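You operate a simulated robot arm through the tools that you are given. There is no shell and no other tool. Be economical: measure what you need, move in short steps, check, and stop when the job is done.

The job below is to be done with a simulated robot arm. You get a single attempt, and the scene is never put back.

TASK
Put the almond bag on the top of the liners table. Put the purple filling lump from the top of the trays table in the red tub there and the brown filling lump on top of the rolled belt there. Put one of the small round cakes from the side wing of the front table on the top of the small steel table. Put the small carton from the top of the tools table on the top of the parts table. Push the starch bin lid shut. Put the batch card on the top shelf of the right steel shelving. Any order will do. Set down upright: almond bag, small carton, batch card.

Only the result counts: the job must be done as asked and must still hold three seconds after the hand-in. Knocking over, shifting, dropping, spilling or breaking anything else fails it. Lids that push on must go on centred and level and be pressed home; caps that screw on are set level and turned clockwise until they are tight.

THE ROBOT
A 6-joint arm with a fingered hand on a trunk, on a base that drives. Base frame: it is fixed to the floor where the robot stands at the start and does not move with it; the origin is under the middle of the robot, x ahead of it, y to its left, z up; the surface under the hand at the start is at about z = 0.8. Units: m, rad, N and s.
With the tool pointing down near the work surface it reaches from about 0.38 to 0.82 m from the robot's upright axis, wherever it stands. Its first joint turns from -2.897 to 2.897 rad. Places, roughly: almond bag [0.75, 0, 0.75]; batch card [-0.5, -8.25, 1]; filling lump [0.5, 0.25, 0.75]; red tub (22x17x9 cm) [0.6, 0.1, 0.8]; rolled belt [0.5, 0.25, 0.75]; small carton [0, -4.75, 0.75]; small round cake (5x5x3 cm) [-1.7, 0.7, 0.7]; starch bin lid [0.5, -8, 1.1]; top of the liners table [0.7, 2.2, 0.8]; top of the parts table [0, -5.9, 0.9]; top of the small steel table [-4.3, -3.3, 0.6]; top shelf of the right steel shelving [1.9, -7, 1.7]. Payload 4 kg.
The TCP is the grasp point between the finger pads, 0.02 m short of the fingertips. In the tool frame z runs along the fingers and y along their closing line. Largest opening 0.14 m; the body of the gripper starts 0.054 m behind the TCP. The gripper is a hand of 3 fingers: y runs from the thumb to the fingers, the wrist lies at [0, 0, -0.215] in the tool frame, and closing takes about 1.5 s.
Orientation is that of the tool frame in the base frame, as a unit quaternion [x, y, z, w]. With the fingers straight down and closing along the base's y, the tool's x points along the base's -x, its y along +y and its z along -z.

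THE INTERFACE
- The arm moves only by the tool play_rows. Its argument "moves" is a list of rows, each a list of 3 entries, a list of its own where there are three numbers: the turn, a rotation vector about the tool's x, y, z in rad, then the shift along the tool's x, y, z in m, then the finger opening in m, from 0 to 0.14. In form: [[[wx, wy, wz], [tx, ty, tz], claw], ...]. A call has 1 to 10 rows; each row is the pose to reach, as a shift and turn from the pose commanded when the call began, along the tool's axes at that moment. Rows are played at 5 a second. More than 0.05 m and 0.15 rad between two rows, or a gripper value outside its range, and nothing of the call is played. Where a pose cannot be reached the arm comes as near as it can. A force on the tool above 40 N (or 10 N above the force at the start of the call, whichever is more), or a blocked arm, ends the call early, and 0.2 s more pass. Each finger travels about 0.045 m/s and halts on what it meets, pressing with about 27 N; the grip force reading is that of the motor and also rises with nothing between the fingers. The clock runs only during rows and for 0.2 s after the last one: add rows that repeat a pose to give the fingers time. The reply holds the time, the measured pose of the TCP, the force on the tool along the base axes, the opening and the grip force, in the units named above and with some noise, with the torque about the TCP (base axes, N m) and any sound that the robot's microphone picked up.
- Cameras (640 x 400 px; columns grow to the right, rows downward): "scene" is now at [0.0579, 0.1847, 1.4728]; the picture's right is [-0.05, -1.00, 0.00], its down [-0.76, 0.04, -0.65] and it looks along [0.65, -0.03, -0.76] (base axes); focal length 258 px, centre (320, 200). "wrist" rides on the gripper at [0.074, -0.043, -0.079] in the tool frame; the picture's right is [0.50, 0.87, 0.00], its down [-0.59, 0.34, -0.73] and it looks along [-0.64, 0.37, 0.68] (tool axes); focal length 275 px, centre (320, 200). There is no depth. A picture from a camera that has moved, and an enlarged one, comes with that camera's place and axes in the base frame and with its lens.
- camera(camera): a new picture of that camera. No time passes.
- raise_lower(by): slides the trunk up (or, below 0, down) by that many m; the arm and the scene camera ride with it, the base frame stays. It gives what a move gives, with no picture.
- roll_base(legs): drives the robot by 1 to 6 legs, each [ahead, left, turn to the left] in m, m and rad, along the robot's own axes; the way and the turn of a leg run together, so that a leg with both is an arc; at most 1.5 m and 3.142 rad a leg. The arm and the cameras ride along, it lands a little off, and it stops where it bumps. It gives what a move gives.
- preshape(shape): the hand has 3 fingers and takes this shape, open, in about a second: jaw (thumb against the fingers, like two jaws); tri (thumb and two fingers); tip (a fingertip pinch); poke (one finger out to press); point (the index stretched); flat (the hand flat); cup (the hand cupped); fist (a fist). The gripper value then closes the fingers along that shape, each until it touches; the sizes above hold for jaw. It gives what a move gives, with no picture.
- head_to(pan, tilt): turns the head with the scene camera to pan (to the left, within 2.094 rad either way) and tilt (down, from -0.506 to 1.204), counted from straight ahead of the robot. It gives what a move gives.
- inspect(camera, box): a new picture of the part [left, top, right, bottom] of that camera's present view, enlarged. No time passes.
- hand_in(): hands the job in; it is judged then, once.

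Work in short steps. Places have to be worked out from the pictures, the camera data and where the tool is seen: move nearer, look again, correct. Check each grasp and each placing, and mend what went wrong. You have 196 turns and 174 pictures in all, those below and enlarged ones among them. Open the gripper and draw the arm clear of the work before you hand the job in, unless the task says otherwise; then end with one line.

The tools are called by a JSON object that holds its "fn" and its "kwargs". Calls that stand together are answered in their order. play_rows: Moves the arm, as the interface text tells. Its arguments: {"type":"object","properties":{"moves":{"type":"array"}},"required":["moves"]} The other tools are called the same way: raise_lower (by) slides the trunk up or down; preshape (shape) gives the hand a shape; roll_base (legs) drives the base; head_to (pan, tilt) turns the head that bears the scene camera; camera (camera) takes a picture; inspect (camera, box) takes an enlarged picture of a part of a camera's view; hand_in () hands the job in.

At the start:

```text
t: 0.0
eef_pos: [0.4516, 0.1843, 1.0826]
orientation: [0.0, 1.0, -0.001, 0.0]
wrist_force: [-0.1, 0.4, 0.0]
moment: [0.01, -0.02, -0.03]
grip_width: 0.1397
grasp_force: 0.1
shape: jaw
trunk travel left (down, up): [-0.075, 0.515]
robot x, y, heading: [0.0029, -0.0011, -0.001]
head pan, tilt: [-0.049, 0.86]
```

scene: 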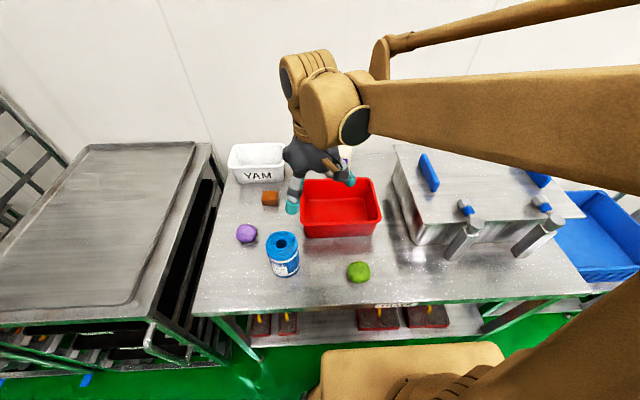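
wrist: 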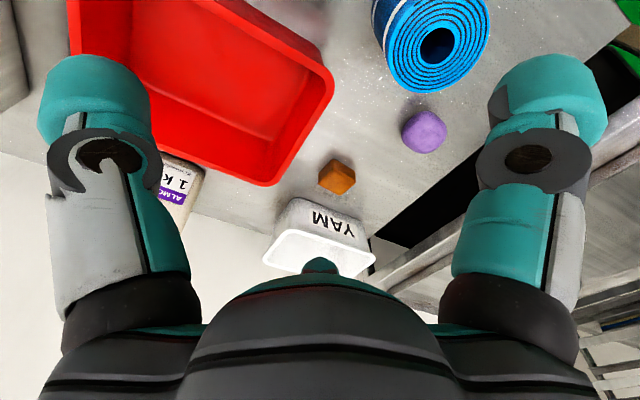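

I start with enlarged views of the table to locate the lumps, the belt and the almond bag.

{"fn": "inspect", "kwargs": {"camera": "scene", "box": [220, 130, 400, 290]}}

{"fn": "inspect", "kwargs": {"camera": "wrist", "box": [140, 0, 500, 280]}}

```text
2.50 times, centred on (310, 210) of scene
camera zoom: at [0.0579, 0.1847, 1.4728], right [-0.05, -1.0, 0.0], down [-0.76, 0.04, -0.65], along [0.65, -0.03, -0.76], focal length 645 px, centre (345, 175)
```

zoom: 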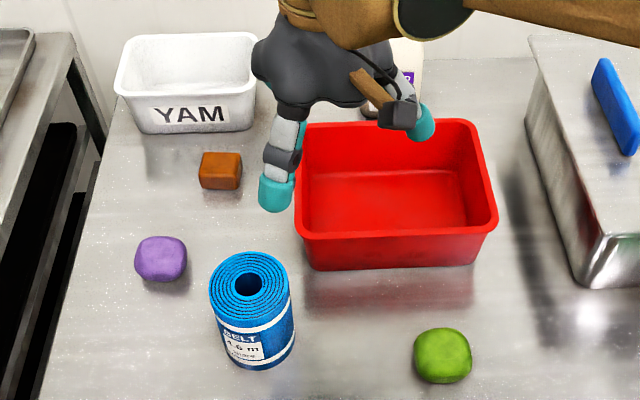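

```text
1.43 times, centred on (320, 140) of wrist
camera zoom: at [0.3775, 0.1411, 1.1623], right [-0.5, 0.87, 0.0], down [0.59, 0.34, 0.73], along [0.64, 0.37, -0.68], focal length 393 px, centre (320, 286)
```

zoom: 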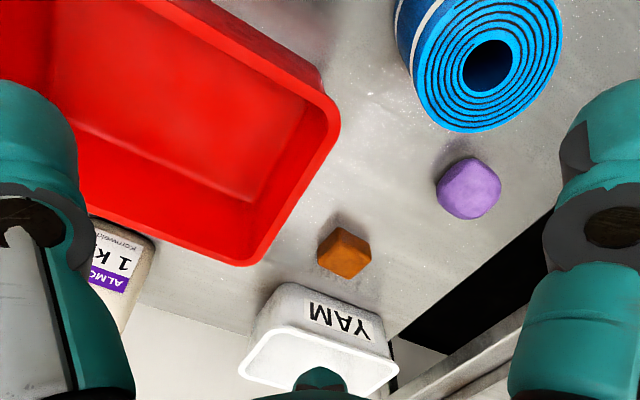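

Both cameras agree: purple lump at about (0.50, 0.389, 0.81), brown at (0.641, 0.326, 0.81), belt top at (0.40, 0.266, 0.91). I move above the purple one.

{"fn": "play_rows", "kwargs": {"moves": [[[0, 0, 0], [-0.01, 0.041, 0.016], 0.14], [[0, 0, 0], [-0.02, 0.082, 0.032], 0.14], [[0, 0, 0], [-0.03, 0.123, 0.048], 0.14], [[0, 0, 0], [-0.039, 0.164, 0.064], 0.14], [[0, 0, 0], [-0.048, 0.205, 0.08], 0.14], [[0, 0, 0], [-0.048, 0.205, 0.12], 0.14]]}}

{"fn": "camera", "kwargs": {"camera": "wrist"}}

{"fn": "camera", "kwargs": {"camera": "scene"}}

```text
t: 1.4
eef_pos: [0.5006, 0.3888, 0.9621]
orientation: [0.0, 1.0, 0.0, 0.001]
wrist_force: [-0.9, 0.3, -0.7]
moment: [0.01, -0.01, 0.01]
grip_width: 0.1398
grasp_force: 0.1
shape: jaw
trunk travel left (down, up): [-0.075, 0.515]
robot x, y, heading: [0.0011, -0.0004, 0.002]
head pan, tilt: [-0.049, 0.86]
```

```text
169 pictures are left
camera wrist: at [0.4271, 0.3459, 1.0424], right [-0.5, 0.87, 0.0], down [0.59, 0.34, 0.73], along [0.64, 0.37, -0.68], focal length 275 px, centre (320, 200)
```

wrist: 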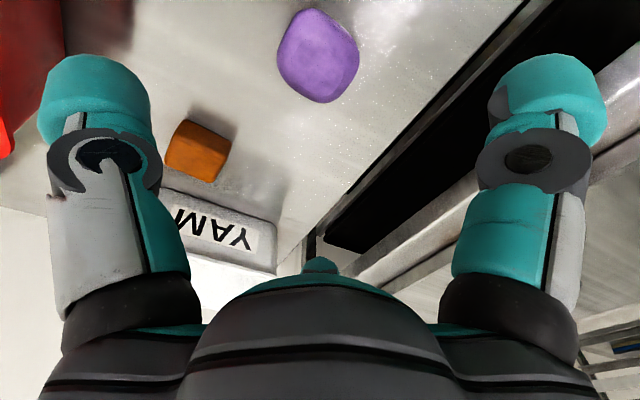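

```text
168 pictures are left
camera scene: at [0.0583, 0.1851, 1.4728], right [-0.05, -1.0, 0.0], down [-0.76, 0.04, -0.65], along [0.65, -0.03, -0.76], focal length 258 px, centre (320, 200)
```

scene: 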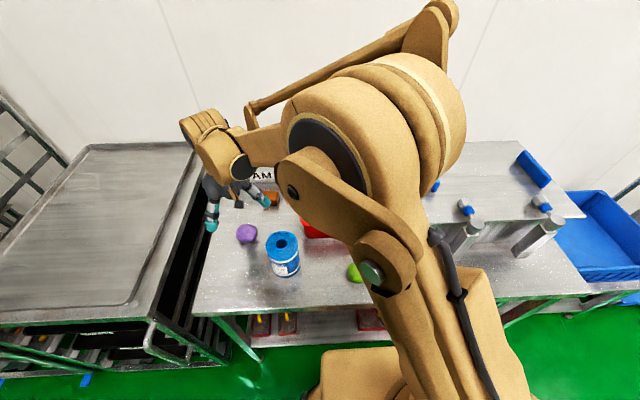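

The purple lump is confirmed at (0.50, 0.387), right under the tool. I go down and grip.

{"fn": "play_rows", "kwargs": {"moves": [[[0, 0, 0], [0, -0.002, 0.04], 0.14], [[0, 0, 0], [0, -0.002, 0.08], 0.14], [[0, 0, 0], [0, -0.002, 0.12], 0.14], [[0, 0, 0], [0, -0.002, 0.147], 0.14], [[0, 0, 0], [0, -0.002, 0.147], 0.04], [[0, 0, 0], [0, -0.002, 0.147], 0.04], [[0, 0, 0], [0, -0.002, 0.147], 0.04], [[0, 0, 0], [0, -0.002, 0.147], 0.04], [[0, 0, 0], [0, -0.002, 0.147], 0.04], [[0, 0, 0], [0, -0.002, 0.147], 0.04]]}}

{"fn": "camera", "kwargs": {"camera": "wrist"}}

```text
t: 2.6
eef_pos: [0.498, 0.3876, 0.821]
orientation: [0.0, 1.0, 0.003, 0.003]
wrist_force: [4.0, 3.1, 79.5]
moment: [0.37, 0.05, -0.11]
grip_width: 0.1304
grasp_force: 27.1
shape: jaw
trunk travel left (down, up): [-0.075, 0.515]
robot x, y, heading: [-0.0004, 0.0017, -0.004]
head pan, tilt: [-0.049, 0.86]
stopped in row 6: the force on the tool passed its limit at 44 N (the readings are from after the stop); the commanded pose is now the measured one
```

```text
167 pictures are left
camera wrist: at [0.4241, 0.3431, 0.9005], right [-0.5, 0.87, 0.0], down [0.58, 0.34, 0.74], along [0.64, 0.37, -0.67], focal length 275 px, centre (320, 200)
```

wrist: 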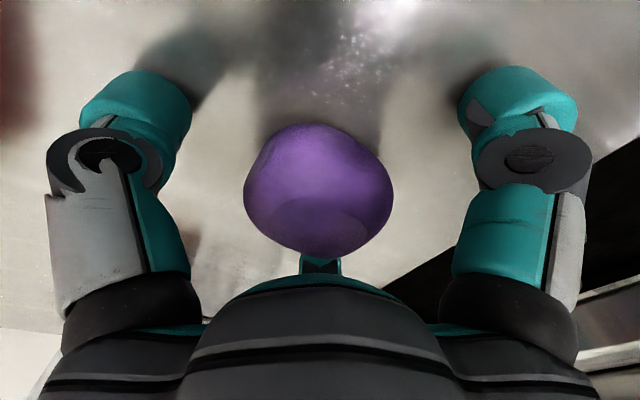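

The fingertips touched the table when they began to close (table at about 0.80). I lift by 0.015 and close there.

{"fn": "play_rows", "kwargs": {"moves": [[[0, 0, 0], [0, 0, -0.016], 0.13], [[0, 0, 0], [0, 0, -0.016], 0.04], [[0, 0, 0], [0, 0, -0.016], 0.04], [[0, 0, 0], [0, 0, -0.016], 0.04], [[0, 0, 0], [0, 0, -0.016], 0.04], [[0, 0, 0], [0, 0, -0.016], 0.04], [[0, 0, 0], [0, 0, -0.016], 0.04], [[0, 0, 0], [0, 0, -0.016], 0.04], [[0, 0, 0], [0, 0, -0.016], 0.04]]}}

{"fn": "camera", "kwargs": {"camera": "wrist"}}

```text
t: 4.6
eef_pos: [0.5011, 0.3884, 0.8299]
orientation: [-0.001, 1.0, -0.001, 0.0]
wrist_force: [1.0, 0.8, 0.9]
moment: [0.06, -0.04, -0.04]
grip_width: 0.0543
grasp_force: 27.0
shape: jaw
trunk travel left (down, up): [-0.075, 0.515]
robot x, y, heading: [0.0005, 0.003, 0.003]
head pan, tilt: [-0.049, 0.86]
```

```text
166 pictures are left
camera wrist: at [0.4271, 0.3453, 0.9099], right [-0.5, 0.87, 0.0], down [0.59, 0.34, 0.74], along [0.64, 0.37, -0.68], focal length 275 px, centre (320, 200)
```

wrist: 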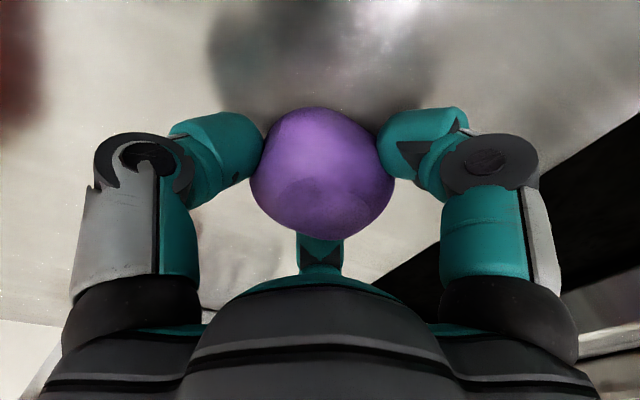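

The purple lump is gripped (0.054 m). I lift and carry it above the middle of the red tub at (0.603, 0.095).

{"fn": "play_rows", "kwargs": {"moves": [[[0, 0, 0], [0, 0, -0.05], 0.04], [[0, 0, 0], [0, 0, -0.1], 0.04], [[0, 0, 0], [0, 0, -0.15], 0.04], [[0, 0, 0], [-0.015, -0.042, -0.15], 0.04], [[0, 0, 0], [-0.029, -0.084, -0.15], 0.04], [[0, 0, 0], [-0.044, -0.126, -0.15], 0.04], [[0, 0, 0], [-0.058, -0.168, -0.15], 0.04], [[0, 0, 0], [-0.073, -0.21, -0.15], 0.04], [[0, 0, 0], [-0.087, -0.252, -0.15], 0.04], [[0, 0, 0], [-0.102, -0.293, -0.15], 0.04]]}}

{"fn": "camera", "kwargs": {"camera": "wrist"}}

{"fn": "camera", "kwargs": {"camera": "scene"}}

```text
t: 6.8
eef_pos: [0.6011, 0.0961, 0.9821]
orientation: [0.0, 1.0, 0.0, 0.0]
wrist_force: [-0.7, -0.1, -1.5]
moment: [0.01, 0.02, 0.01]
grip_width: 0.054
grasp_force: 27.5
shape: jaw
trunk travel left (down, up): [-0.075, 0.515]
robot x, y, heading: [-0.0006, -0.0012, -0.001]
head pan, tilt: [-0.049, 0.86]
```

```text
165 pictures are left
camera wrist: at [0.5282, 0.0519, 1.0605], right [-0.5, 0.87, 0.0], down [0.59, 0.34, 0.74], along [0.64, 0.37, -0.68], focal length 275 px, centre (320, 200)
```

wrist: 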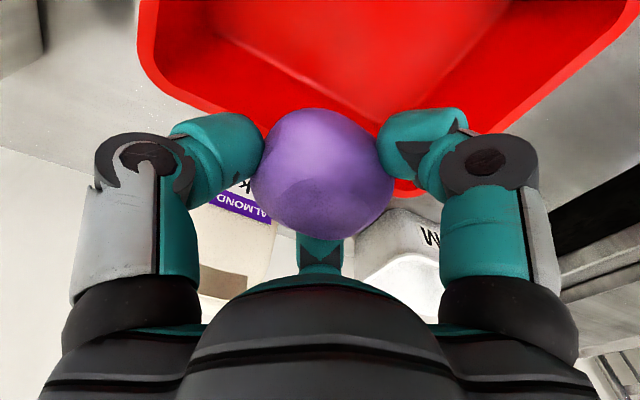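

```text
164 pictures are left
camera scene: at [0.0584, 0.1843, 1.4729], right [-0.05, -1.0, 0.0], down [-0.76, 0.04, -0.65], along [0.65, -0.03, -0.76], focal length 258 px, centre (320, 200)
```

scene: 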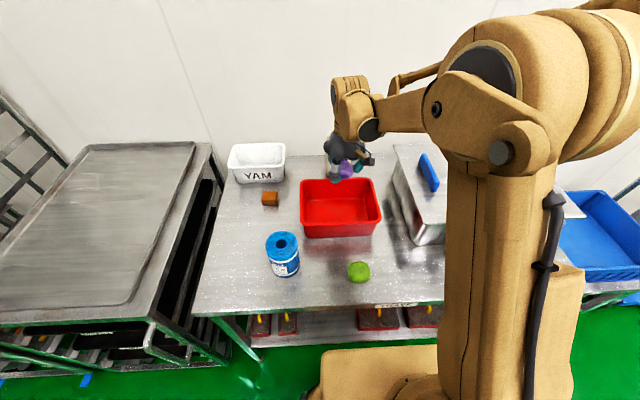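

Using the rim corners, the tub's middle works out at about (0.557, 0.103). I shift there, lower and release.

{"fn": "play_rows", "kwargs": {"moves": [[[0, 0, 0], [0.044, 0.006, 0], 0.04], [[0, 0, 0], [0.044, 0.006, 0.04], 0.04], [[0, 0, 0], [0.044, 0.006, 0.08], 0.04], [[0, 0, 0], [0.044, 0.006, 0.115], 0.04], [[0, 0, 0], [0.044, 0.006, 0.138], 0.04], [[0, 0, 0], [0.044, 0.006, 0.138], 0.1], [[0, 0, 0], [0.044, 0.006, 0.138], 0.1], [[0, 0, 0], [0.044, 0.006, 0.138], 0.1], [[0, 0, 0], [0.044, 0.006, 0.138], 0.1]]}}

{"fn": "camera", "kwargs": {"camera": "wrist"}}

```text
t: 8.8
eef_pos: [0.5566, 0.1036, 0.8431]
orientation: [0.0, 1.0, -0.001, -0.001]
wrist_force: [0.4, 0.5, 0.5]
moment: [-0.01, -0.04, 0.0]
grip_width: 0.0993
grasp_force: 0.0
shape: jaw
trunk travel left (down, up): [-0.075, 0.515]
robot x, y, heading: [-0.0013, 0.0021, 0.003]
head pan, tilt: [-0.049, 0.86]
```

```text
163 pictures are left
camera wrist: at [0.484, 0.0581, 0.9225], right [-0.5, 0.87, 0.0], down [0.59, 0.34, 0.74], along [0.64, 0.37, -0.68], focal length 275 px, centre (320, 200)
```

wrist: 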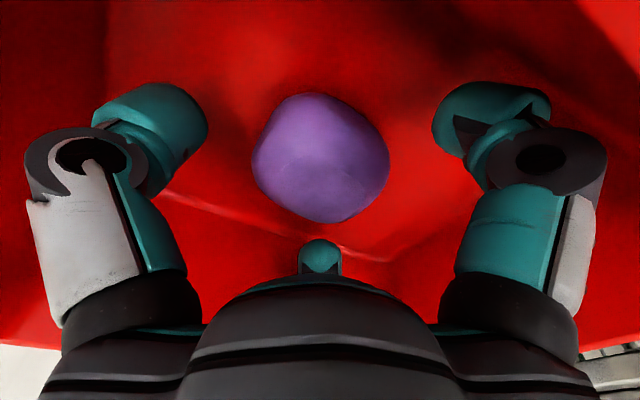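

The purple lump rests in the tub. I rise and move above the brown lump at (0.641, 0.326).

{"fn": "play_rows", "kwargs": {"moves": [[[0, 0, 0], [0, 0, -0.05], 0.1], [[0, 0, 0], [0, 0, -0.1], 0.1], [[0, 0, 0], [0, 0, -0.15], 0.12], [[0, 0, 0], [-0.014, 0.037, -0.15], 0.14], [[0, 0, 0], [-0.028, 0.074, -0.15], 0.14], [[0, 0, 0], [-0.042, 0.111, -0.15], 0.14], [[0, 0, 0], [-0.056, 0.148, -0.15], 0.14], [[0, 0, 0], [-0.07, 0.185, -0.15], 0.14], [[0, 0, 0], [-0.084, 0.222, -0.15], 0.14], [[0, 0, 0], [-0.084, 0.222, -0.11], 0.14]]}}

{"fn": "camera", "kwargs": {"camera": "wrist"}}

{"fn": "inspect", "kwargs": {"camera": "scene", "box": [220, 130, 400, 290]}}

```text
t: 11.0
eef_pos: [0.6415, 0.3237, 0.9537]
orientation: [0.0, 1.0, 0.0, -0.001]
wrist_force: [-0.5, -0.1, 0.8]
moment: [0.01, 0.0, -0.05]
grip_width: 0.14
grasp_force: 0.1
shape: jaw
trunk travel left (down, up): [-0.075, 0.515]
robot x, y, heading: [-0.0006, 0.0024, -0.0]
head pan, tilt: [-0.049, 0.86]
```

```text
162 pictures are left
camera wrist: at [0.568, 0.2809, 1.0333], right [-0.5, 0.87, 0.0], down [0.59, 0.34, 0.73], along [0.64, 0.37, -0.68], focal length 275 px, centre (320, 200)
```

wrist: 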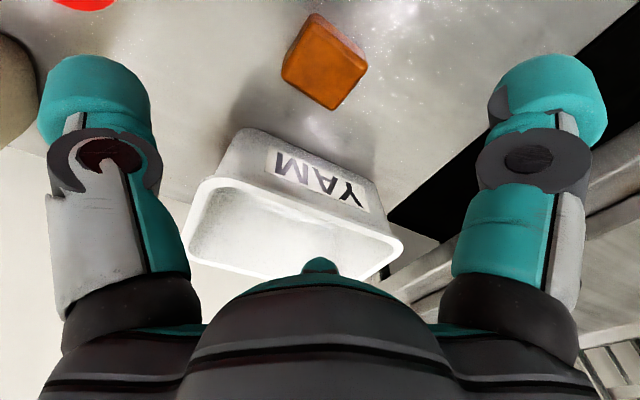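

```text
2.50 times, centred on (310, 210) of scene
camera zoom: at [0.0585, 0.1851, 1.4728], right [-0.05, -1.0, 0.0], down [-0.76, 0.04, -0.65], along [0.65, -0.03, -0.76], focal length 645 px, centre (345, 175)
```

zoom: 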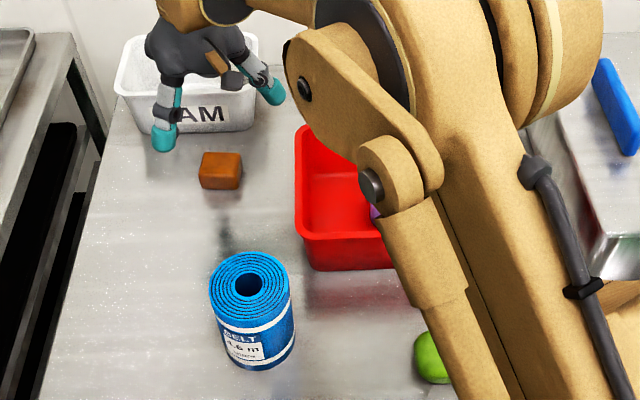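

The brown lump refines to (0.635, 0.325, 0.82). I lower to 0.832 and grip.

{"fn": "play_rows", "kwargs": {"moves": [[[0, 0, 0], [0.006, 0.001, 0.04], 0.14], [[0, 0, 0], [0.006, 0.001, 0.08], 0.14], [[0, 0, 0], [0.006, 0.001, 0.115], 0.14], [[0, 0, 0], [0.006, 0.001, 0.115], 0.04], [[0, 0, 0], [0.006, 0.001, 0.115], 0.04], [[0, 0, 0], [0.006, 0.001, 0.115], 0.04], [[0, 0, 0], [0.006, 0.001, 0.115], 0.04], [[0, 0, 0], [0.006, 0.001, 0.115], 0.04], [[0, 0, 0], [0.006, 0.001, 0.115], 0.03], [[0, 0, 0], [0.006, 0.001, 0.115], 0.03]]}}

{"fn": "camera", "kwargs": {"camera": "wrist"}}

```text
t: 11.7
eef_pos: [0.634, 0.3224, 0.8749]
orientation: [0.0, 1.0, 0.003, 0.005]
wrist_force: [-6.2, -2.8, 45.9]
moment: [2.74, -4.86, 0.03]
grip_width: 0.1399
grasp_force: 0.0
shape: jaw
trunk travel left (down, up): [-0.075, 0.515]
robot x, y, heading: [0.0003, -0.0016, -0.001]
head pan, tilt: [-0.049, 0.86]
stopped in row 3: the force on the tool passed its limit at 84 N (the readings are from after the stop); the commanded pose is now the measured one
```

```text
160 pictures are left
camera wrist: at [0.5602, 0.2787, 0.9533], right [-0.5, 0.87, 0.0], down [0.58, 0.34, 0.74], along [0.64, 0.37, -0.67], focal length 275 px, centre (320, 200)
```

wrist: 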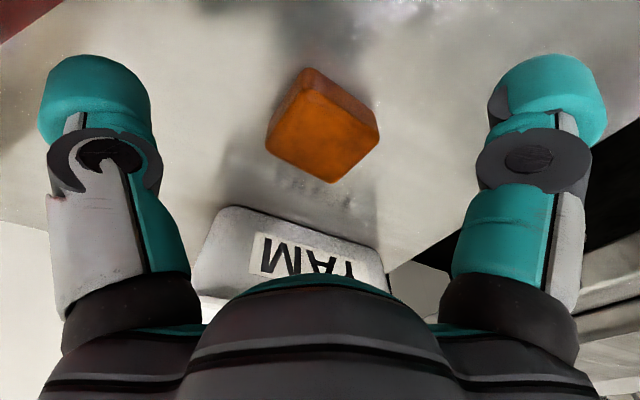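

The far finger touched the rim of the YAM box (contact about 0.10 m ahead). I rise and turn the hand by 90° so the thumb faces the robot and no finger reaches the box.

{"fn": "play_rows", "kwargs": {"moves": [[[0, 0, 0], [0, 0, -0.04], 0.14], [[0, 0, 0], [0, 0, -0.09], 0.14], [[0, 0, 0.145], [0, 0, -0.12], 0.14], [[0, 0, 0.29], [0, 0, -0.12], 0.14], [[0, 0, 0.435], [0, 0, -0.12], 0.14], [[0, 0, 0.58], [0, 0, -0.12], 0.14], [[0, 0, 0.725], [0, 0, -0.12], 0.14], [[0, 0, 0.87], [0, 0, -0.12], 0.14], [[0, 0, 1.015], [0, 0, -0.12], 0.14], [[0, 0, 1.16], [0, 0, -0.12], 0.14]]}}

{"fn": "inspect", "kwargs": {"camera": "scene", "box": [220, 130, 400, 290]}}

```text
t: 13.9
eef_pos: [0.6371, 0.324, 0.9888]
orientation: [0.549, 0.836, 0.003, 0.002]
wrist_force: [-0.2, 1.0, -0.5]
moment: [0.01, -0.03, -0.03]
grip_width: 0.14
grasp_force: 0.1
shape: jaw
trunk travel left (down, up): [-0.075, 0.515]
robot x, y, heading: [0.0018, -0.0003, -0.003]
head pan, tilt: [-0.049, 0.86]
```

```text
2.50 times, centred on (310, 210) of scene
camera zoom: at [0.0581, 0.1848, 1.4728], right [-0.05, -1.0, 0.0], down [-0.76, 0.04, -0.65], along [0.65, -0.03, -0.76], focal length 645 px, centre (345, 175)
```

zoom: 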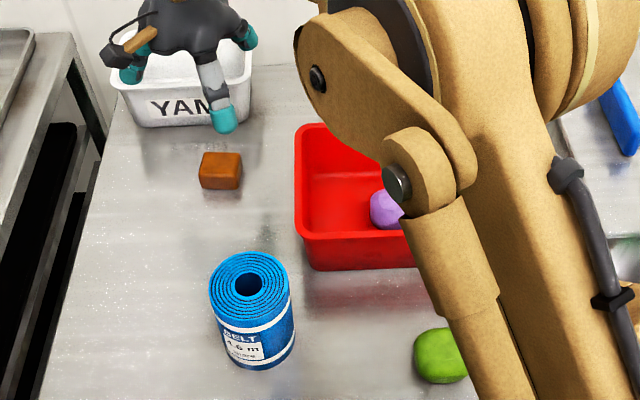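

I finish the turn (0.41 rad left) and lower a bit to look.

{"fn": "play_rows", "kwargs": {"moves": [[[0, 0, 0.14], [0, 0, 0], 0.14], [[0, 0, 0.28], [0, 0, 0], 0.14], [[0, 0, 0.409], [0, 0, 0], 0.14]]}}

{"fn": "camera", "kwargs": {"camera": "wrist"}}

{"fn": "inspect", "kwargs": {"camera": "scene", "box": [220, 120, 310, 200]}}

```text
t: 14.7
eef_pos: [0.6374, 0.3245, 0.989]
orientation: [0.707, 0.707, 0.002, 0.001]
wrist_force: [0.2, -0.3, -0.1]
moment: [-0.01, 0.04, -0.03]
grip_width: 0.14
grasp_force: 0.0
shape: jaw
trunk travel left (down, up): [-0.075, 0.515]
robot x, y, heading: [0.0026, -0.0008, 0.006]
head pan, tilt: [-0.049, 0.86]
```

```text
158 pictures are left
camera wrist: at [0.5943, 0.3971, 1.0684], right [0.87, 0.5, 0.01], down [0.34, -0.59, 0.73], along [0.37, -0.63, -0.68], focal length 275 px, centre (320, 200)
```

wrist: 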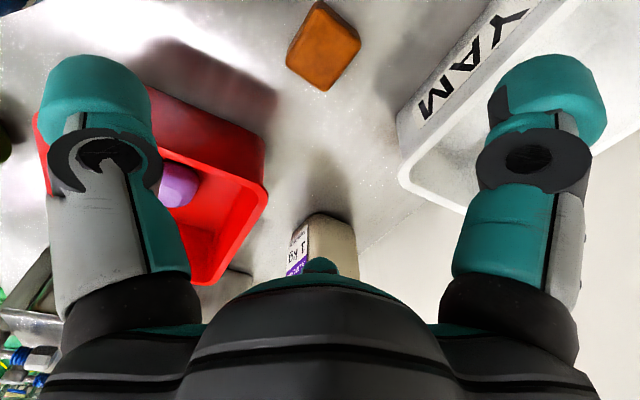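

```text
5.00 times, centred on (265, 160) of scene
camera zoom: at [0.0581, 0.1848, 1.4728], right [-0.05, -1.0, 0.0], down [-0.76, 0.04, -0.65], along [0.65, -0.03, -0.76], focal length 1289 px, centre (595, 400)
```

zoom: 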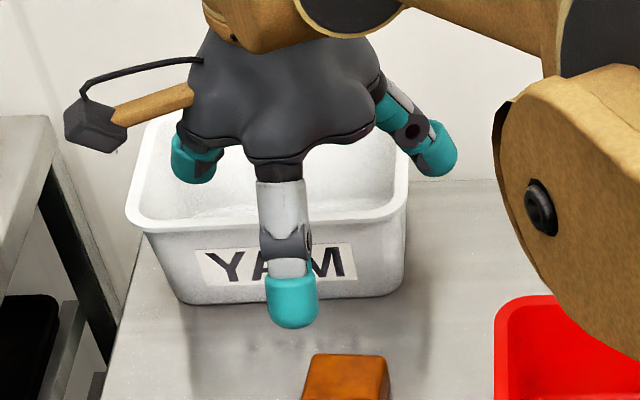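

The YAM box appears nudged back by about 1 cm; I'll check that later. The brown lump is under the tool; I lower and grip.

{"fn": "play_rows", "kwargs": {"moves": [[[0, 0, 0], [0.004, -0.003, 0.04], 0.14], [[0, 0, 0], [0.004, -0.003, 0.08], 0.14], [[0, 0, 0], [0.004, -0.003, 0.12], 0.14], [[0, 0, 0], [0.004, -0.003, 0.157], 0.14], [[0, 0, 0], [0.004, -0.003, 0.157], 0.03], [[0, 0, 0], [0.004, -0.003, 0.157], 0.03], [[0, 0, 0], [0.004, -0.003, 0.157], 0.03], [[0, 0, 0], [0.004, -0.003, 0.157], 0.03], [[0, 0, 0], [0.004, -0.003, 0.157], 0.03], [[0, 0, 0], [0.004, -0.003, 0.157], 0.03]]}}

{"fn": "camera", "kwargs": {"camera": "wrist"}}

```text
t: 16.9
eef_pos: [0.6327, 0.329, 0.8336]
orientation: [0.706, 0.708, 0.002, 0.0]
wrist_force: [0.7, -0.4, 3.3]
moment: [-0.01, -0.08, -0.03]
grip_width: 0.0407
grasp_force: 17.4
shape: jaw
trunk travel left (down, up): [-0.075, 0.515]
robot x, y, heading: [-0.002, 0.0015, -0.002]
head pan, tilt: [-0.049, 0.86]
```

```text
156 pictures are left
camera wrist: at [0.5895, 0.4018, 0.9131], right [0.87, 0.5, 0.0], down [0.34, -0.59, 0.73], along [0.37, -0.63, -0.68], focal length 275 px, centre (320, 200)
```

wrist: 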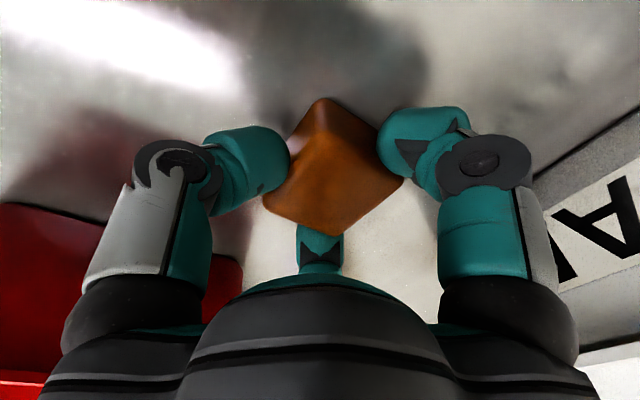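

The brown lump is held. I lift it and carry it over the belt, then look before lowering.

{"fn": "play_rows", "kwargs": {"moves": [[[0, 0, 0], [0, 0, -0.05], 0.03], [[0, 0, 0], [0, 0, -0.1], 0.03], [[0, 0, 0], [0, 0, -0.15], 0.03], [[0, 0, 0], [0, 0, -0.19], 0.03], [[0, 0, 0], [-0.012, -0.046, -0.19], 0.03], [[0, 0, 0], [-0.025, -0.092, -0.19], 0.03], [[0, 0, 0], [-0.038, -0.138, -0.19], 0.03], [[0, 0, 0], [-0.05, -0.185, -0.19], 0.03], [[0, 0, 0], [-0.063, -0.233, -0.19], 0.03], [[0, 0, 0], [-0.063, -0.233, -0.19], 0.03]]}}

{"fn": "camera", "kwargs": {"camera": "wrist"}}

{"fn": "inspect", "kwargs": {"camera": "scene", "box": [220, 130, 400, 290]}}

```text
t: 19.1
eef_pos: [0.4, 0.2644, 1.0224]
orientation: [0.706, 0.708, 0.003, 0.002]
wrist_force: [0.9, 0.3, -0.9]
moment: [-0.01, -0.01, 0.0]
grip_width: 0.0413
grasp_force: 26.9
shape: jaw
trunk travel left (down, up): [-0.075, 0.515]
robot x, y, heading: [-0.0017, 0.002, -0.002]
head pan, tilt: [-0.049, 0.86]
```

```text
155 pictures are left
camera wrist: at [0.3579, 0.337, 1.1006], right [0.86, 0.5, 0.01], down [0.34, -0.59, 0.73], along [0.37, -0.63, -0.68], focal length 275 px, centre (320, 200)
```

wrist: 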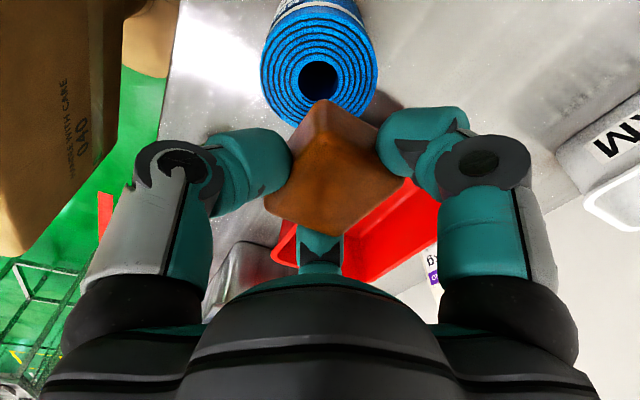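

```text
2.50 times, centred on (310, 210) of scene
camera zoom: at [0.0581, 0.1849, 1.4728], right [-0.05, -1.0, 0.0], down [-0.76, 0.04, -0.65], along [0.65, -0.03, -0.76], focal length 645 px, centre (345, 175)
```

zoom: 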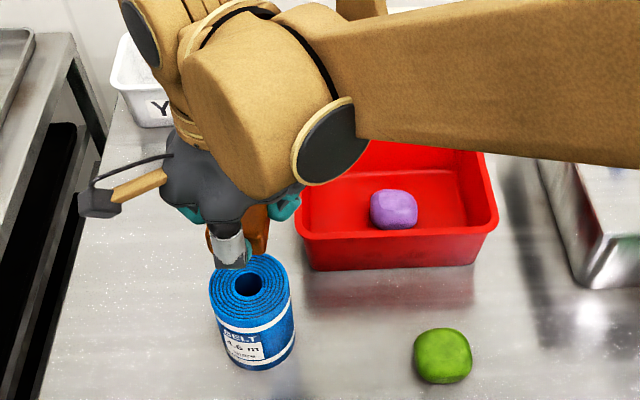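

The belt top is confirmed at (0.40, 0.265). I lower in small steps to about 0.945 and watch the force.

{"fn": "play_rows", "kwargs": {"moves": [[[0, 0, 0], [0.001, 0, 0.04], 0.03], [[0, 0, 0], [0.001, 0, 0.06], 0.03], [[0, 0, 0], [0.001, 0, 0.07], 0.03], [[0, 0, 0], [0.001, 0, 0.077], 0.03]]}}

{"fn": "inspect", "kwargs": {"camera": "scene", "box": [240, 180, 330, 260]}}

{"fn": "camera", "kwargs": {"camera": "wrist"}}

```text
t: 20.1
eef_pos: [0.3999, 0.2661, 0.9462]
orientation: [0.706, 0.708, 0.004, 0.001]
wrist_force: [1.0, 1.7, 25.5]
moment: [0.06, -0.44, 0.02]
grip_width: 0.0421
grasp_force: 27.5
shape: jaw
trunk travel left (down, up): [-0.075, 0.515]
robot x, y, heading: [-0.0008, -0.0003, 0.002]
head pan, tilt: [-0.049, 0.86]
```

```text
5.00 times, centred on (285, 220) of scene
camera zoom: at [0.0564, 0.1839, 1.4734], right [-0.05, -1.0, 0.0], down [-0.76, 0.04, -0.65], along [0.65, -0.03, -0.76], focal length 1289 px, centre (495, 100)
```

zoom: 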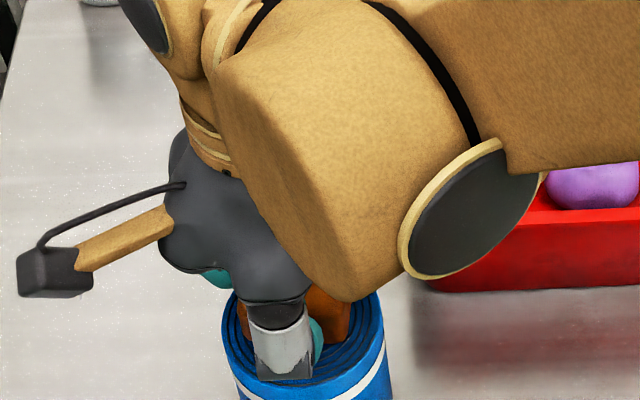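

```text
152 pictures are left
camera wrist: at [0.3571, 0.338, 1.0259], right [0.86, 0.5, 0.01], down [0.34, -0.59, 0.73], along [0.37, -0.63, -0.68], focal length 275 px, centre (320, 200)
```

wrist: 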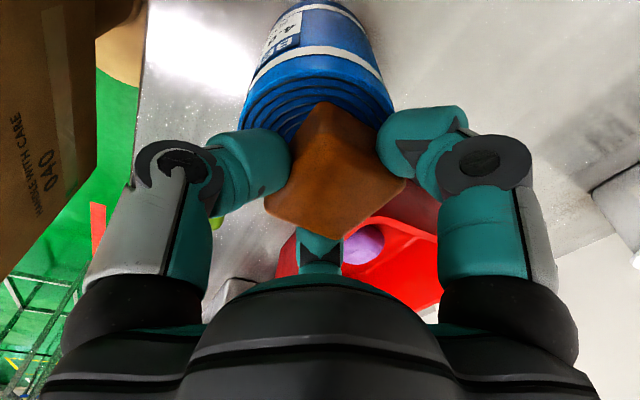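

The lump is resting on the belt (25 N). I ease off 3 mm, open, and rise.

{"fn": "play_rows", "kwargs": {"moves": [[[0, 0, 0], [0, 0, -0.003], 0.03], [[0, 0, 0], [0, 0, -0.003], 0.08], [[0, 0, 0], [0, 0, -0.003], 0.09], [[0, 0, 0], [0, 0, -0.003], 0.1], [[0, 0, 0], [0, 0, -0.003], 0.1], [[0, 0, 0], [0, 0, -0.003], 0.1], [[0, 0, 0], [0, 0, -0.03], 0.1], [[0, 0, 0], [0, 0, -0.07], 0.1], [[0, 0, 0], [0, 0, -0.11], 0.1], [[0, 0, 0], [0, 0, -0.15], 0.1]]}}

{"fn": "camera", "kwargs": {"camera": "wrist"}}

```text
t: 22.3
eef_pos: [0.3992, 0.2669, 1.0975]
orientation: [0.707, 0.707, 0.003, 0.001]
wrist_force: [0.1, 0.2, 0.3]
moment: [0.0, -0.03, 0.01]
grip_width: 0.0995
grasp_force: 0.1
shape: jaw
trunk travel left (down, up): [-0.075, 0.515]
robot x, y, heading: [-0.0008, 0.0005, -0.003]
head pan, tilt: [-0.049, 0.86]
```

```text
151 pictures are left
camera wrist: at [0.3572, 0.3391, 1.1768], right [0.86, 0.5, 0.01], down [0.34, -0.59, 0.73], along [0.37, -0.63, -0.68], focal length 275 px, centre (320, 200)
```

wrist: 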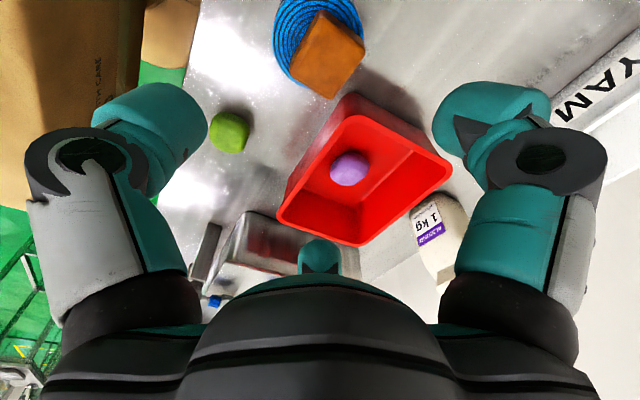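

The brown lump sits on the belt. Now I look for the almond bag and check the YAM box.

{"fn": "camera", "kwargs": {"camera": "scene"}}

{"fn": "inspect", "kwargs": {"camera": "wrist", "box": [360, 160, 520, 300]}}

```text
150 pictures are left
camera scene: at [0.0576, 0.1846, 1.4729], right [-0.05, -1.0, 0.0], down [-0.76, 0.04, -0.65], along [0.65, -0.03, -0.76], focal length 258 px, centre (320, 200)
```

scene: 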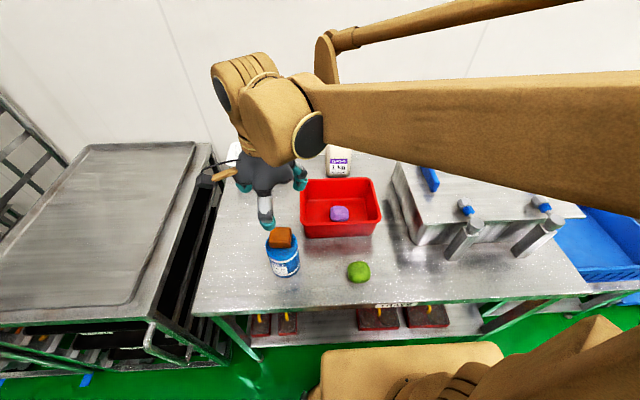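

```text
2.86 times, centred on (440, 230) of wrist
camera zoom: at [0.3572, 0.3391, 1.1768], right [0.86, 0.5, 0.01], down [0.34, -0.59, 0.73], along [0.37, -0.63, -0.68], focal length 786 px, centre (-23, 114)
```

zoom: 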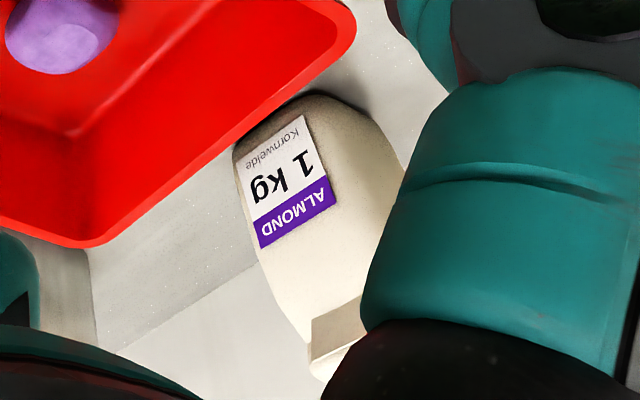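

I swing the arm to the right, high up, to free the scene camera's view of the bag and the YAM box.

{"fn": "play_rows", "kwargs": {"moves": [[[0, 0, 0], [0, 0, -0.045], 0.12], [[0, 0, 0], [0, 0, -0.09], 0.14], [[0, 0, 0], [-0.048, 0, -0.1], 0.14], [[0, 0, 0], [-0.096, 0, -0.1], 0.14], [[0, 0, 0], [-0.144, 0, -0.1], 0.14], [[0, 0, 0], [-0.192, 0, -0.1], 0.14], [[0, 0, 0], [-0.24, 0, -0.1], 0.14], [[0, 0, 0], [-0.288, 0, -0.1], 0.14], [[0, 0, 0], [-0.336, 0, -0.1], 0.14], [[0, 0, 0], [-0.384, 0, -0.1], 0.14]]}}

{"fn": "inspect", "kwargs": {"camera": "scene", "box": [220, 120, 400, 280]}}

{"fn": "camera", "kwargs": {"camera": "wrist"}}

```text
t: 24.5
eef_pos: [0.3999, -0.1199, 1.1921]
orientation: [0.707, 0.708, 0.004, 0.001]
wrist_force: [-0.3, -0.1, -0.6]
moment: [0.02, 0.02, -0.03]
grip_width: 0.1398
grasp_force: 0.0
shape: jaw
trunk travel left (down, up): [-0.075, 0.515]
robot x, y, heading: [0.0014, -0.0015, 0.006]
head pan, tilt: [-0.049, 0.86]
```

```text
2.50 times, centred on (310, 200) of scene
camera zoom: at [0.058, 0.1841, 1.4729], right [-0.05, -1.0, 0.0], down [-0.76, 0.04, -0.65], along [0.65, -0.03, -0.76], focal length 645 px, centre (345, 200)
```

zoom: 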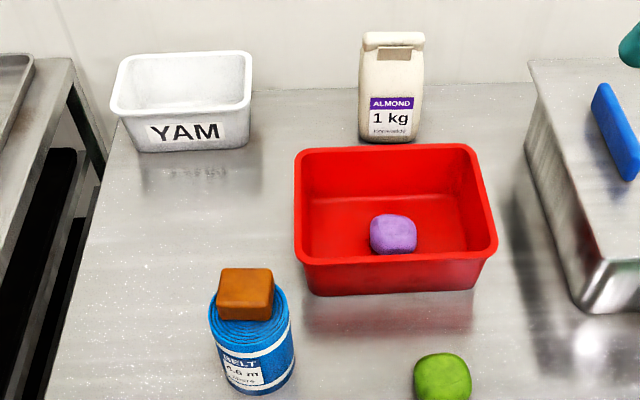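

```text
147 pictures are left
camera wrist: at [0.3566, -0.0477, 1.2713], right [0.86, 0.5, 0.01], down [0.34, -0.59, 0.73], along [0.37, -0.63, -0.68], focal length 275 px, centre (320, 200)
```

wrist: 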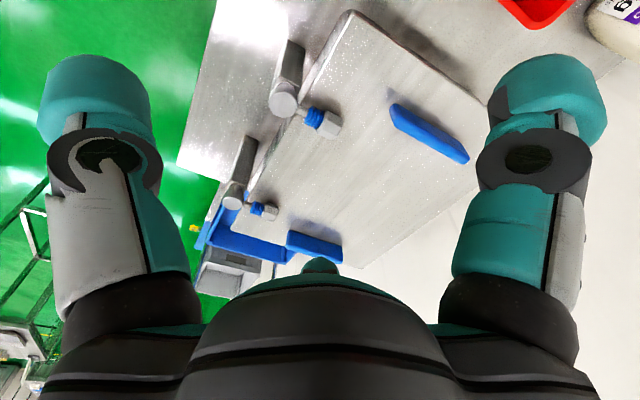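

The bag stands at about (0.775, 0.085), top near z = 0.965, wall close behind it. I approach to (0.70, 0.085, 1.15) with the thumb towards the robot, to see it better.

{"fn": "play_rows", "kwargs": {"moves": [[[0, 0, 0], [0.026, 0.0375, 0.005], 0.14], [[0, 0, 0], [0.051, 0.075, 0.01], 0.14], [[0, 0, 0], [0.077, 0.1125, 0.015], 0.14], [[0, 0, 0], [0.103, 0.15, 0.02], 0.14], [[0, 0, 0], [0.128, 0.1875, 0.025], 0.14], [[0, 0, 0], [0.154, 0.225, 0.03], 0.14], [[0, 0, 0], [0.18, 0.2625, 0.035], 0.14], [[0, 0, 0], [0.205, 0.3, 0.04], 0.14]]}}

{"fn": "camera", "kwargs": {"camera": "wrist"}}

{"fn": "inspect", "kwargs": {"camera": "scene", "box": [260, 100, 420, 200]}}

```text
t: 26.3
eef_pos: [0.7002, 0.0858, 1.1551]
orientation: [0.707, 0.708, 0.002, 0.001]
wrist_force: [0.3, -1.4, -0.8]
moment: [0.0, -0.02, 0.03]
grip_width: 0.1398
grasp_force: 0.1
shape: jaw
trunk travel left (down, up): [-0.075, 0.515]
robot x, y, heading: [0.0, 0.0052, 0.003]
head pan, tilt: [-0.049, 0.86]
```

```text
146 pictures are left
camera wrist: at [0.6586, 0.1589, 1.2346], right [0.87, 0.5, 0.0], down [0.34, -0.59, 0.73], along [0.37, -0.63, -0.68], focal length 275 px, centre (320, 200)
```

wrist: 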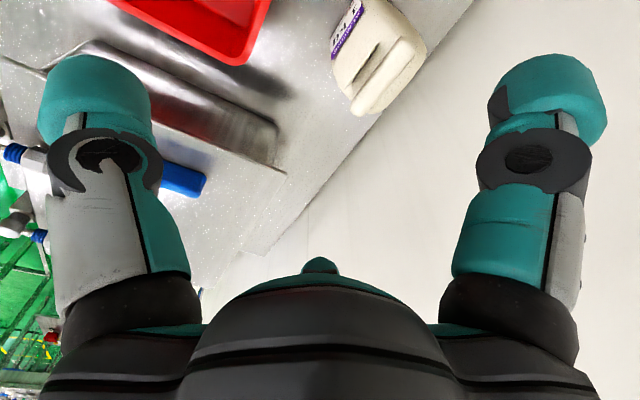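

```text
4.00 times, centred on (340, 150) of scene
camera zoom: at [0.0591, 0.185, 1.4727], right [-0.05, -1.0, 0.0], down [-0.76, 0.04, -0.65], along [0.65, -0.03, -0.76], focal length 1031 px, centre (240, 400)
```

zoom: 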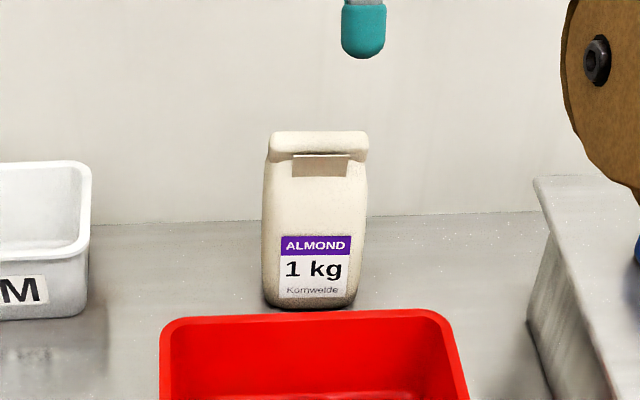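

The bag's top middle is about (0.778, 0.088, 0.965), the wall at x≈0.867. I move over it at z = 1.04 and look again.

{"fn": "play_rows", "kwargs": {"moves": [[[0, 0, 0], [0.001, 0.036, 0.01], 0.13], [[0, 0, 0], [0.001, 0.072, 0.02], 0.12], [[0, 0, 0], [0.001, 0.072, 0.06], 0.12], [[0, 0, 0], [0.001, 0.072, 0.1], 0.12]]}}

{"fn": "camera", "kwargs": {"camera": "wrist"}}

{"fn": "inspect", "kwargs": {"camera": "scene", "box": [260, 100, 420, 200]}}

```text
t: 27.3
eef_pos: [0.7733, 0.0873, 1.0532]
orientation: [0.706, 0.708, 0.003, 0.001]
wrist_force: [-0.2, 0.4, 0.3]
moment: [-0.02, -0.01, 0.02]
grip_width: 0.1202
grasp_force: 0.1
shape: jaw
out of reach, approached as far as the arm can: row 2
trunk travel left (down, up): [-0.075, 0.515]
robot x, y, heading: [0.0035, 0.0006, -0.003]
head pan, tilt: [-0.049, 0.86]
```

```text
144 pictures are left
camera wrist: at [0.7301, 0.1605, 1.1335], right [0.86, 0.5, 0.01], down [0.34, -0.59, 0.73], along [0.37, -0.63, -0.68], focal length 275 px, centre (320, 200)
```

wrist: 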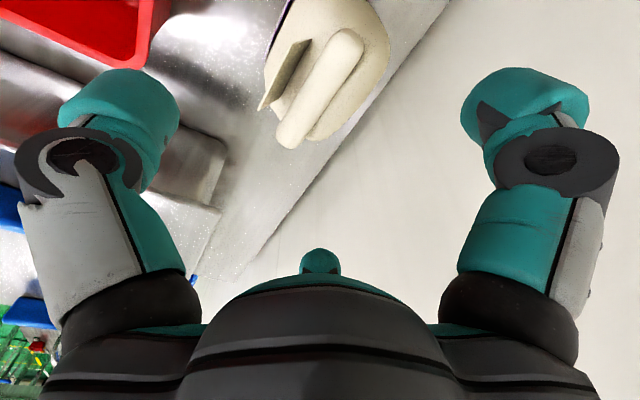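

```text
4.00 times, centred on (340, 150) of scene
camera zoom: at [0.0583, 0.1847, 1.4728], right [-0.05, -1.0, 0.0], down [-0.76, 0.04, -0.65], along [0.65, -0.03, -0.76], focal length 1031 px, centre (240, 400)
```

zoom: 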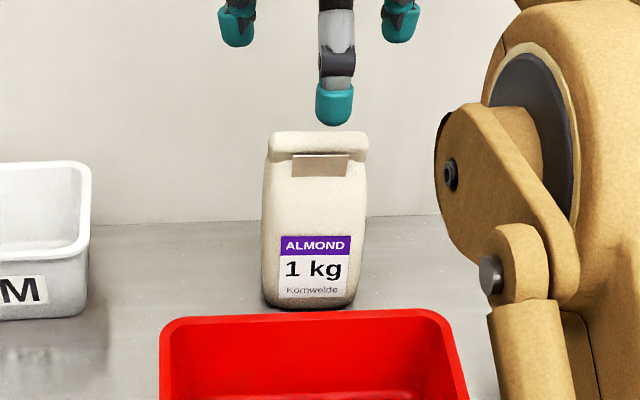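

The bag's top ridge runs along y at (0.771, 0.088), right beneath the tool. I go down to z≈0.922 and close.

{"fn": "play_rows", "kwargs": {"moves": [[[0, 0, 0], [0, 0, 0.04], 0.12], [[0, 0, 0], [0, 0, 0.08], 0.12], [[0, 0, 0], [0, 0, 0.11], 0.12], [[0, 0, 0], [0, 0, 0.13], 0.12], [[0, 0, 0], [0, 0, 0.13], 0.08], [[0, 0, 0], [0, 0, 0.13], 0.05], [[0, 0, 0], [0, 0, 0.13], 0.03], [[0, 0, 0], [0, 0, 0.13], 0.02], [[0, 0, 0], [0, 0, 0.13], 0.02], [[0, 0, 0], [0, 0, 0.13], 0.02]]}}

{"fn": "camera", "kwargs": {"camera": "wrist"}}

{"fn": "inspect", "kwargs": {"camera": "scene", "box": [260, 100, 420, 200]}}

```text
t: 29.5
eef_pos: [0.7746, 0.0886, 0.925]
orientation: [0.706, 0.708, 0.002, 0.001]
wrist_force: [0.9, -1.6, 0.3]
moment: [0.03, 0.09, 0.04]
grip_width: 0.0656
grasp_force: 26.9
shape: jaw
trunk travel left (down, up): [-0.075, 0.515]
robot x, y, heading: [-0.0, 0.0046, -0.003]
head pan, tilt: [-0.049, 0.86]
```

```text
142 pictures are left
camera wrist: at [0.732, 0.1618, 1.004], right [0.86, 0.5, 0.0], down [0.34, -0.59, 0.73], along [0.37, -0.63, -0.68], focal length 275 px, centre (320, 200)
```

wrist: 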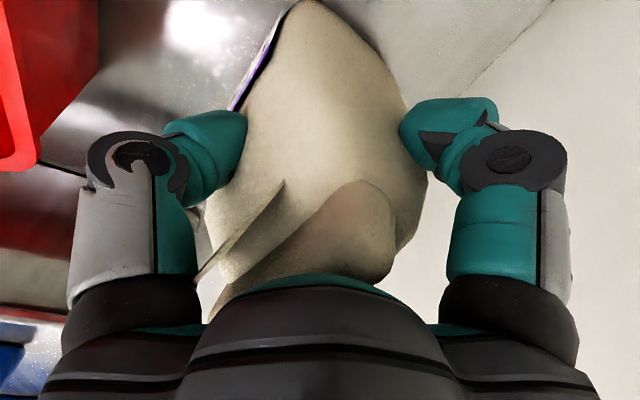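

```text
4.00 times, centred on (340, 150) of scene
camera zoom: at [0.0588, 0.1847, 1.4728], right [-0.05, -1.0, 0.0], down [-0.76, 0.04, -0.65], along [0.65, -0.03, -0.76], focal length 1031 px, centre (240, 400)
```

zoom: 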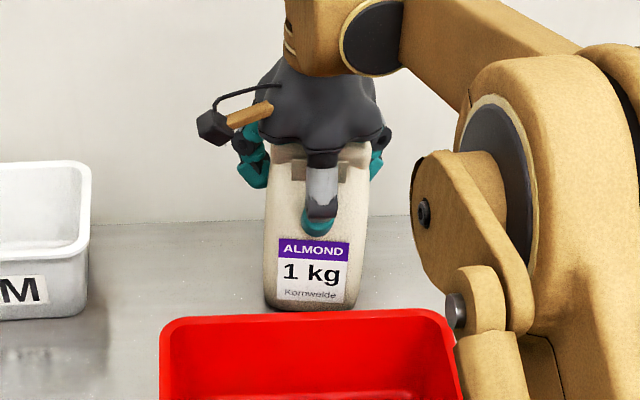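

The bag is gripped (0.066 m). I lift with the trunk, straight up.

{"fn": "raise_lower", "kwargs": {"by": 0.15}}

{"fn": "camera", "kwargs": {"camera": "scene"}}

```text
t: 31.3
eef_pos: [0.775, 0.0879, 1.0742]
orientation: [0.707, 0.707, 0.002, 0.001]
wrist_force: [0.5, 0.1, -10.1]
moment: [0.01, 0.02, 0.01]
grip_width: 0.0655
grasp_force: 27.1
shape: jaw
trunk travel left (down, up): [-0.225, 0.365]
robot x, y, heading: [-0.001, 0.0002, -0.002]
head pan, tilt: [-0.049, 0.86]
```

```text
140 pictures are left
camera scene: at [0.0598, 0.1849, 1.6226], right [-0.05, -1.0, 0.0], down [-0.76, 0.04, -0.65], along [0.65, -0.03, -0.76], focal length 258 px, centre (320, 200)
```

scene: 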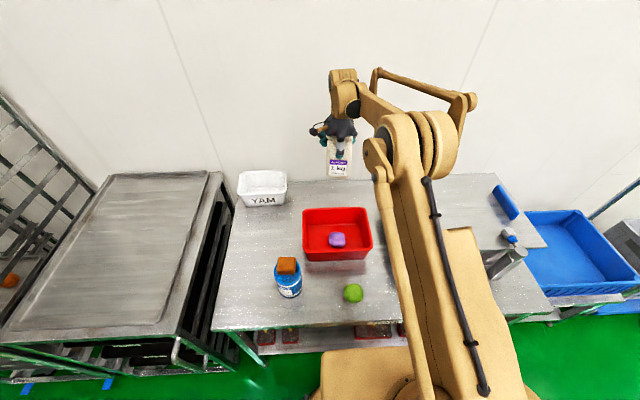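

The bag hangs freely. I retract it towards the robot and look left for the liners table.

{"fn": "play_rows", "kwargs": {"moves": [[[0, 0, 0], [0, -0.045, -0.01], 0.02], [[0, 0, 0], [0, -0.09, -0.02], 0.02], [[0, 0, 0], [0, -0.135, -0.03], 0.02], [[0, 0, 0], [0, -0.18, -0.04], 0.02], [[0, 0, 0], [0, -0.225, -0.05], 0.02], [[0, 0, 0], [0, -0.27, -0.06], 0.02], [[0, 0, 0], [0, -0.315, -0.06], 0.02], [[0, 0, 0], [0, -0.35, -0.06], 0.02]]}}

{"fn": "head_to", "kwargs": {"pan": 1.1, "tilt": 0.6}}

{"fn": "camera", "kwargs": {"camera": "scene"}}

```text
t: 33.1
eef_pos: [0.4215, 0.0874, 1.1316]
orientation: [0.707, 0.708, 0.003, 0.001]
wrist_force: [0.3, 0.4, -9.3]
moment: [0.08, 0.01, -0.01]
grip_width: 0.0648
grasp_force: 27.4
shape: jaw
trunk travel left (down, up): [-0.225, 0.365]
robot x, y, heading: [0.0034, -0.0055, 0.002]
head pan, tilt: [-0.049, 0.86]
```

```text
t: 34.5
eef_pos: [0.4237, 0.0873, 1.1325]
orientation: [0.706, 0.708, 0.002, 0.001]
wrist_force: [0.0, -0.5, -9.3]
moment: [0.09, -0.02, -0.02]
grip_width: 0.065
grasp_force: 27.3
shape: jaw
trunk travel left (down, up): [-0.225, 0.365]
robot x, y, heading: [0.0005, 0.0008, 0.001]
head pan, tilt: [1.1, 0.6]
```

```text
139 pictures are left
camera scene: at [0.0213, 0.2673, 1.6445], right [0.89, -0.45, 0.0], down [-0.26, -0.5, -0.82], along [0.37, 0.73, -0.57], focal length 258 px, centre (320, 200)
```

scene: 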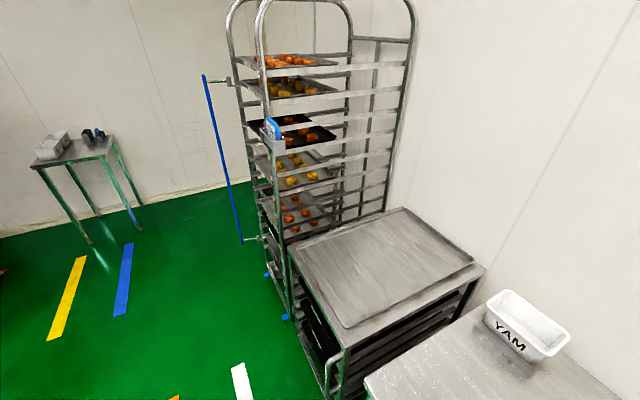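

I enlarge the small table at the far left and check what else stands there.

{"fn": "inspect", "kwargs": {"camera": "scene", "box": [20, 110, 180, 250]}}

{"fn": "head_to", "kwargs": {"pan": 1.7, "tilt": 0.3}}

{"fn": "camera", "kwargs": {"camera": "scene"}}

```text
2.86 times, centred on (100, 180) of scene
camera zoom: at [0.0213, 0.2673, 1.6445], right [0.89, -0.45, 0.0], down [-0.26, -0.5, -0.82], along [0.37, 0.73, -0.57], focal length 737 px, centre (949, 257)
```

zoom: 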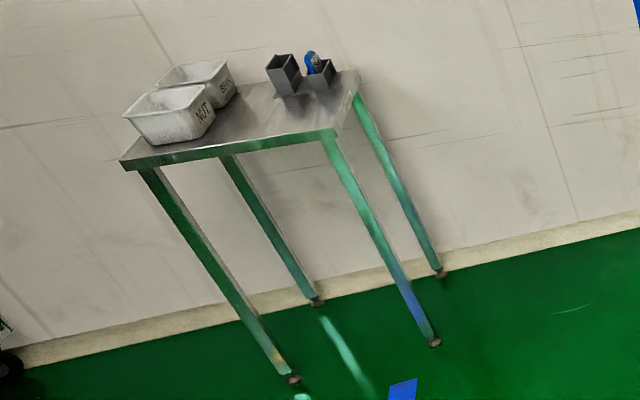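

```text
t: 35.5
eef_pos: [0.4238, 0.087, 1.1308]
orientation: [0.706, 0.708, 0.002, 0.001]
wrist_force: [0.7, -0.9, -9.8]
moment: [0.03, 0.02, -0.02]
grip_width: 0.065
grasp_force: 26.9
shape: jaw
trunk travel left (down, up): [-0.225, 0.365]
robot x, y, heading: [-0.0004, -0.0052, 0.002]
head pan, tilt: [1.7, 0.3]
```

```text
137 pictures are left
camera scene: at [-0.0308, 0.2812, 1.6719], right [0.99, 0.13, 0.0], down [0.04, -0.29, -0.96], along [-0.12, 0.95, -0.3], focal length 258 px, centre (320, 200)
```

scene: 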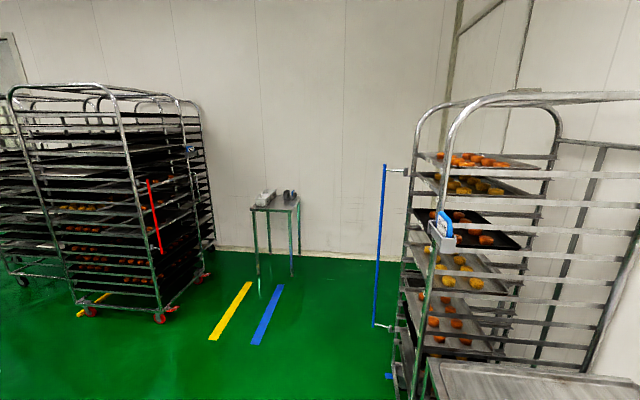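

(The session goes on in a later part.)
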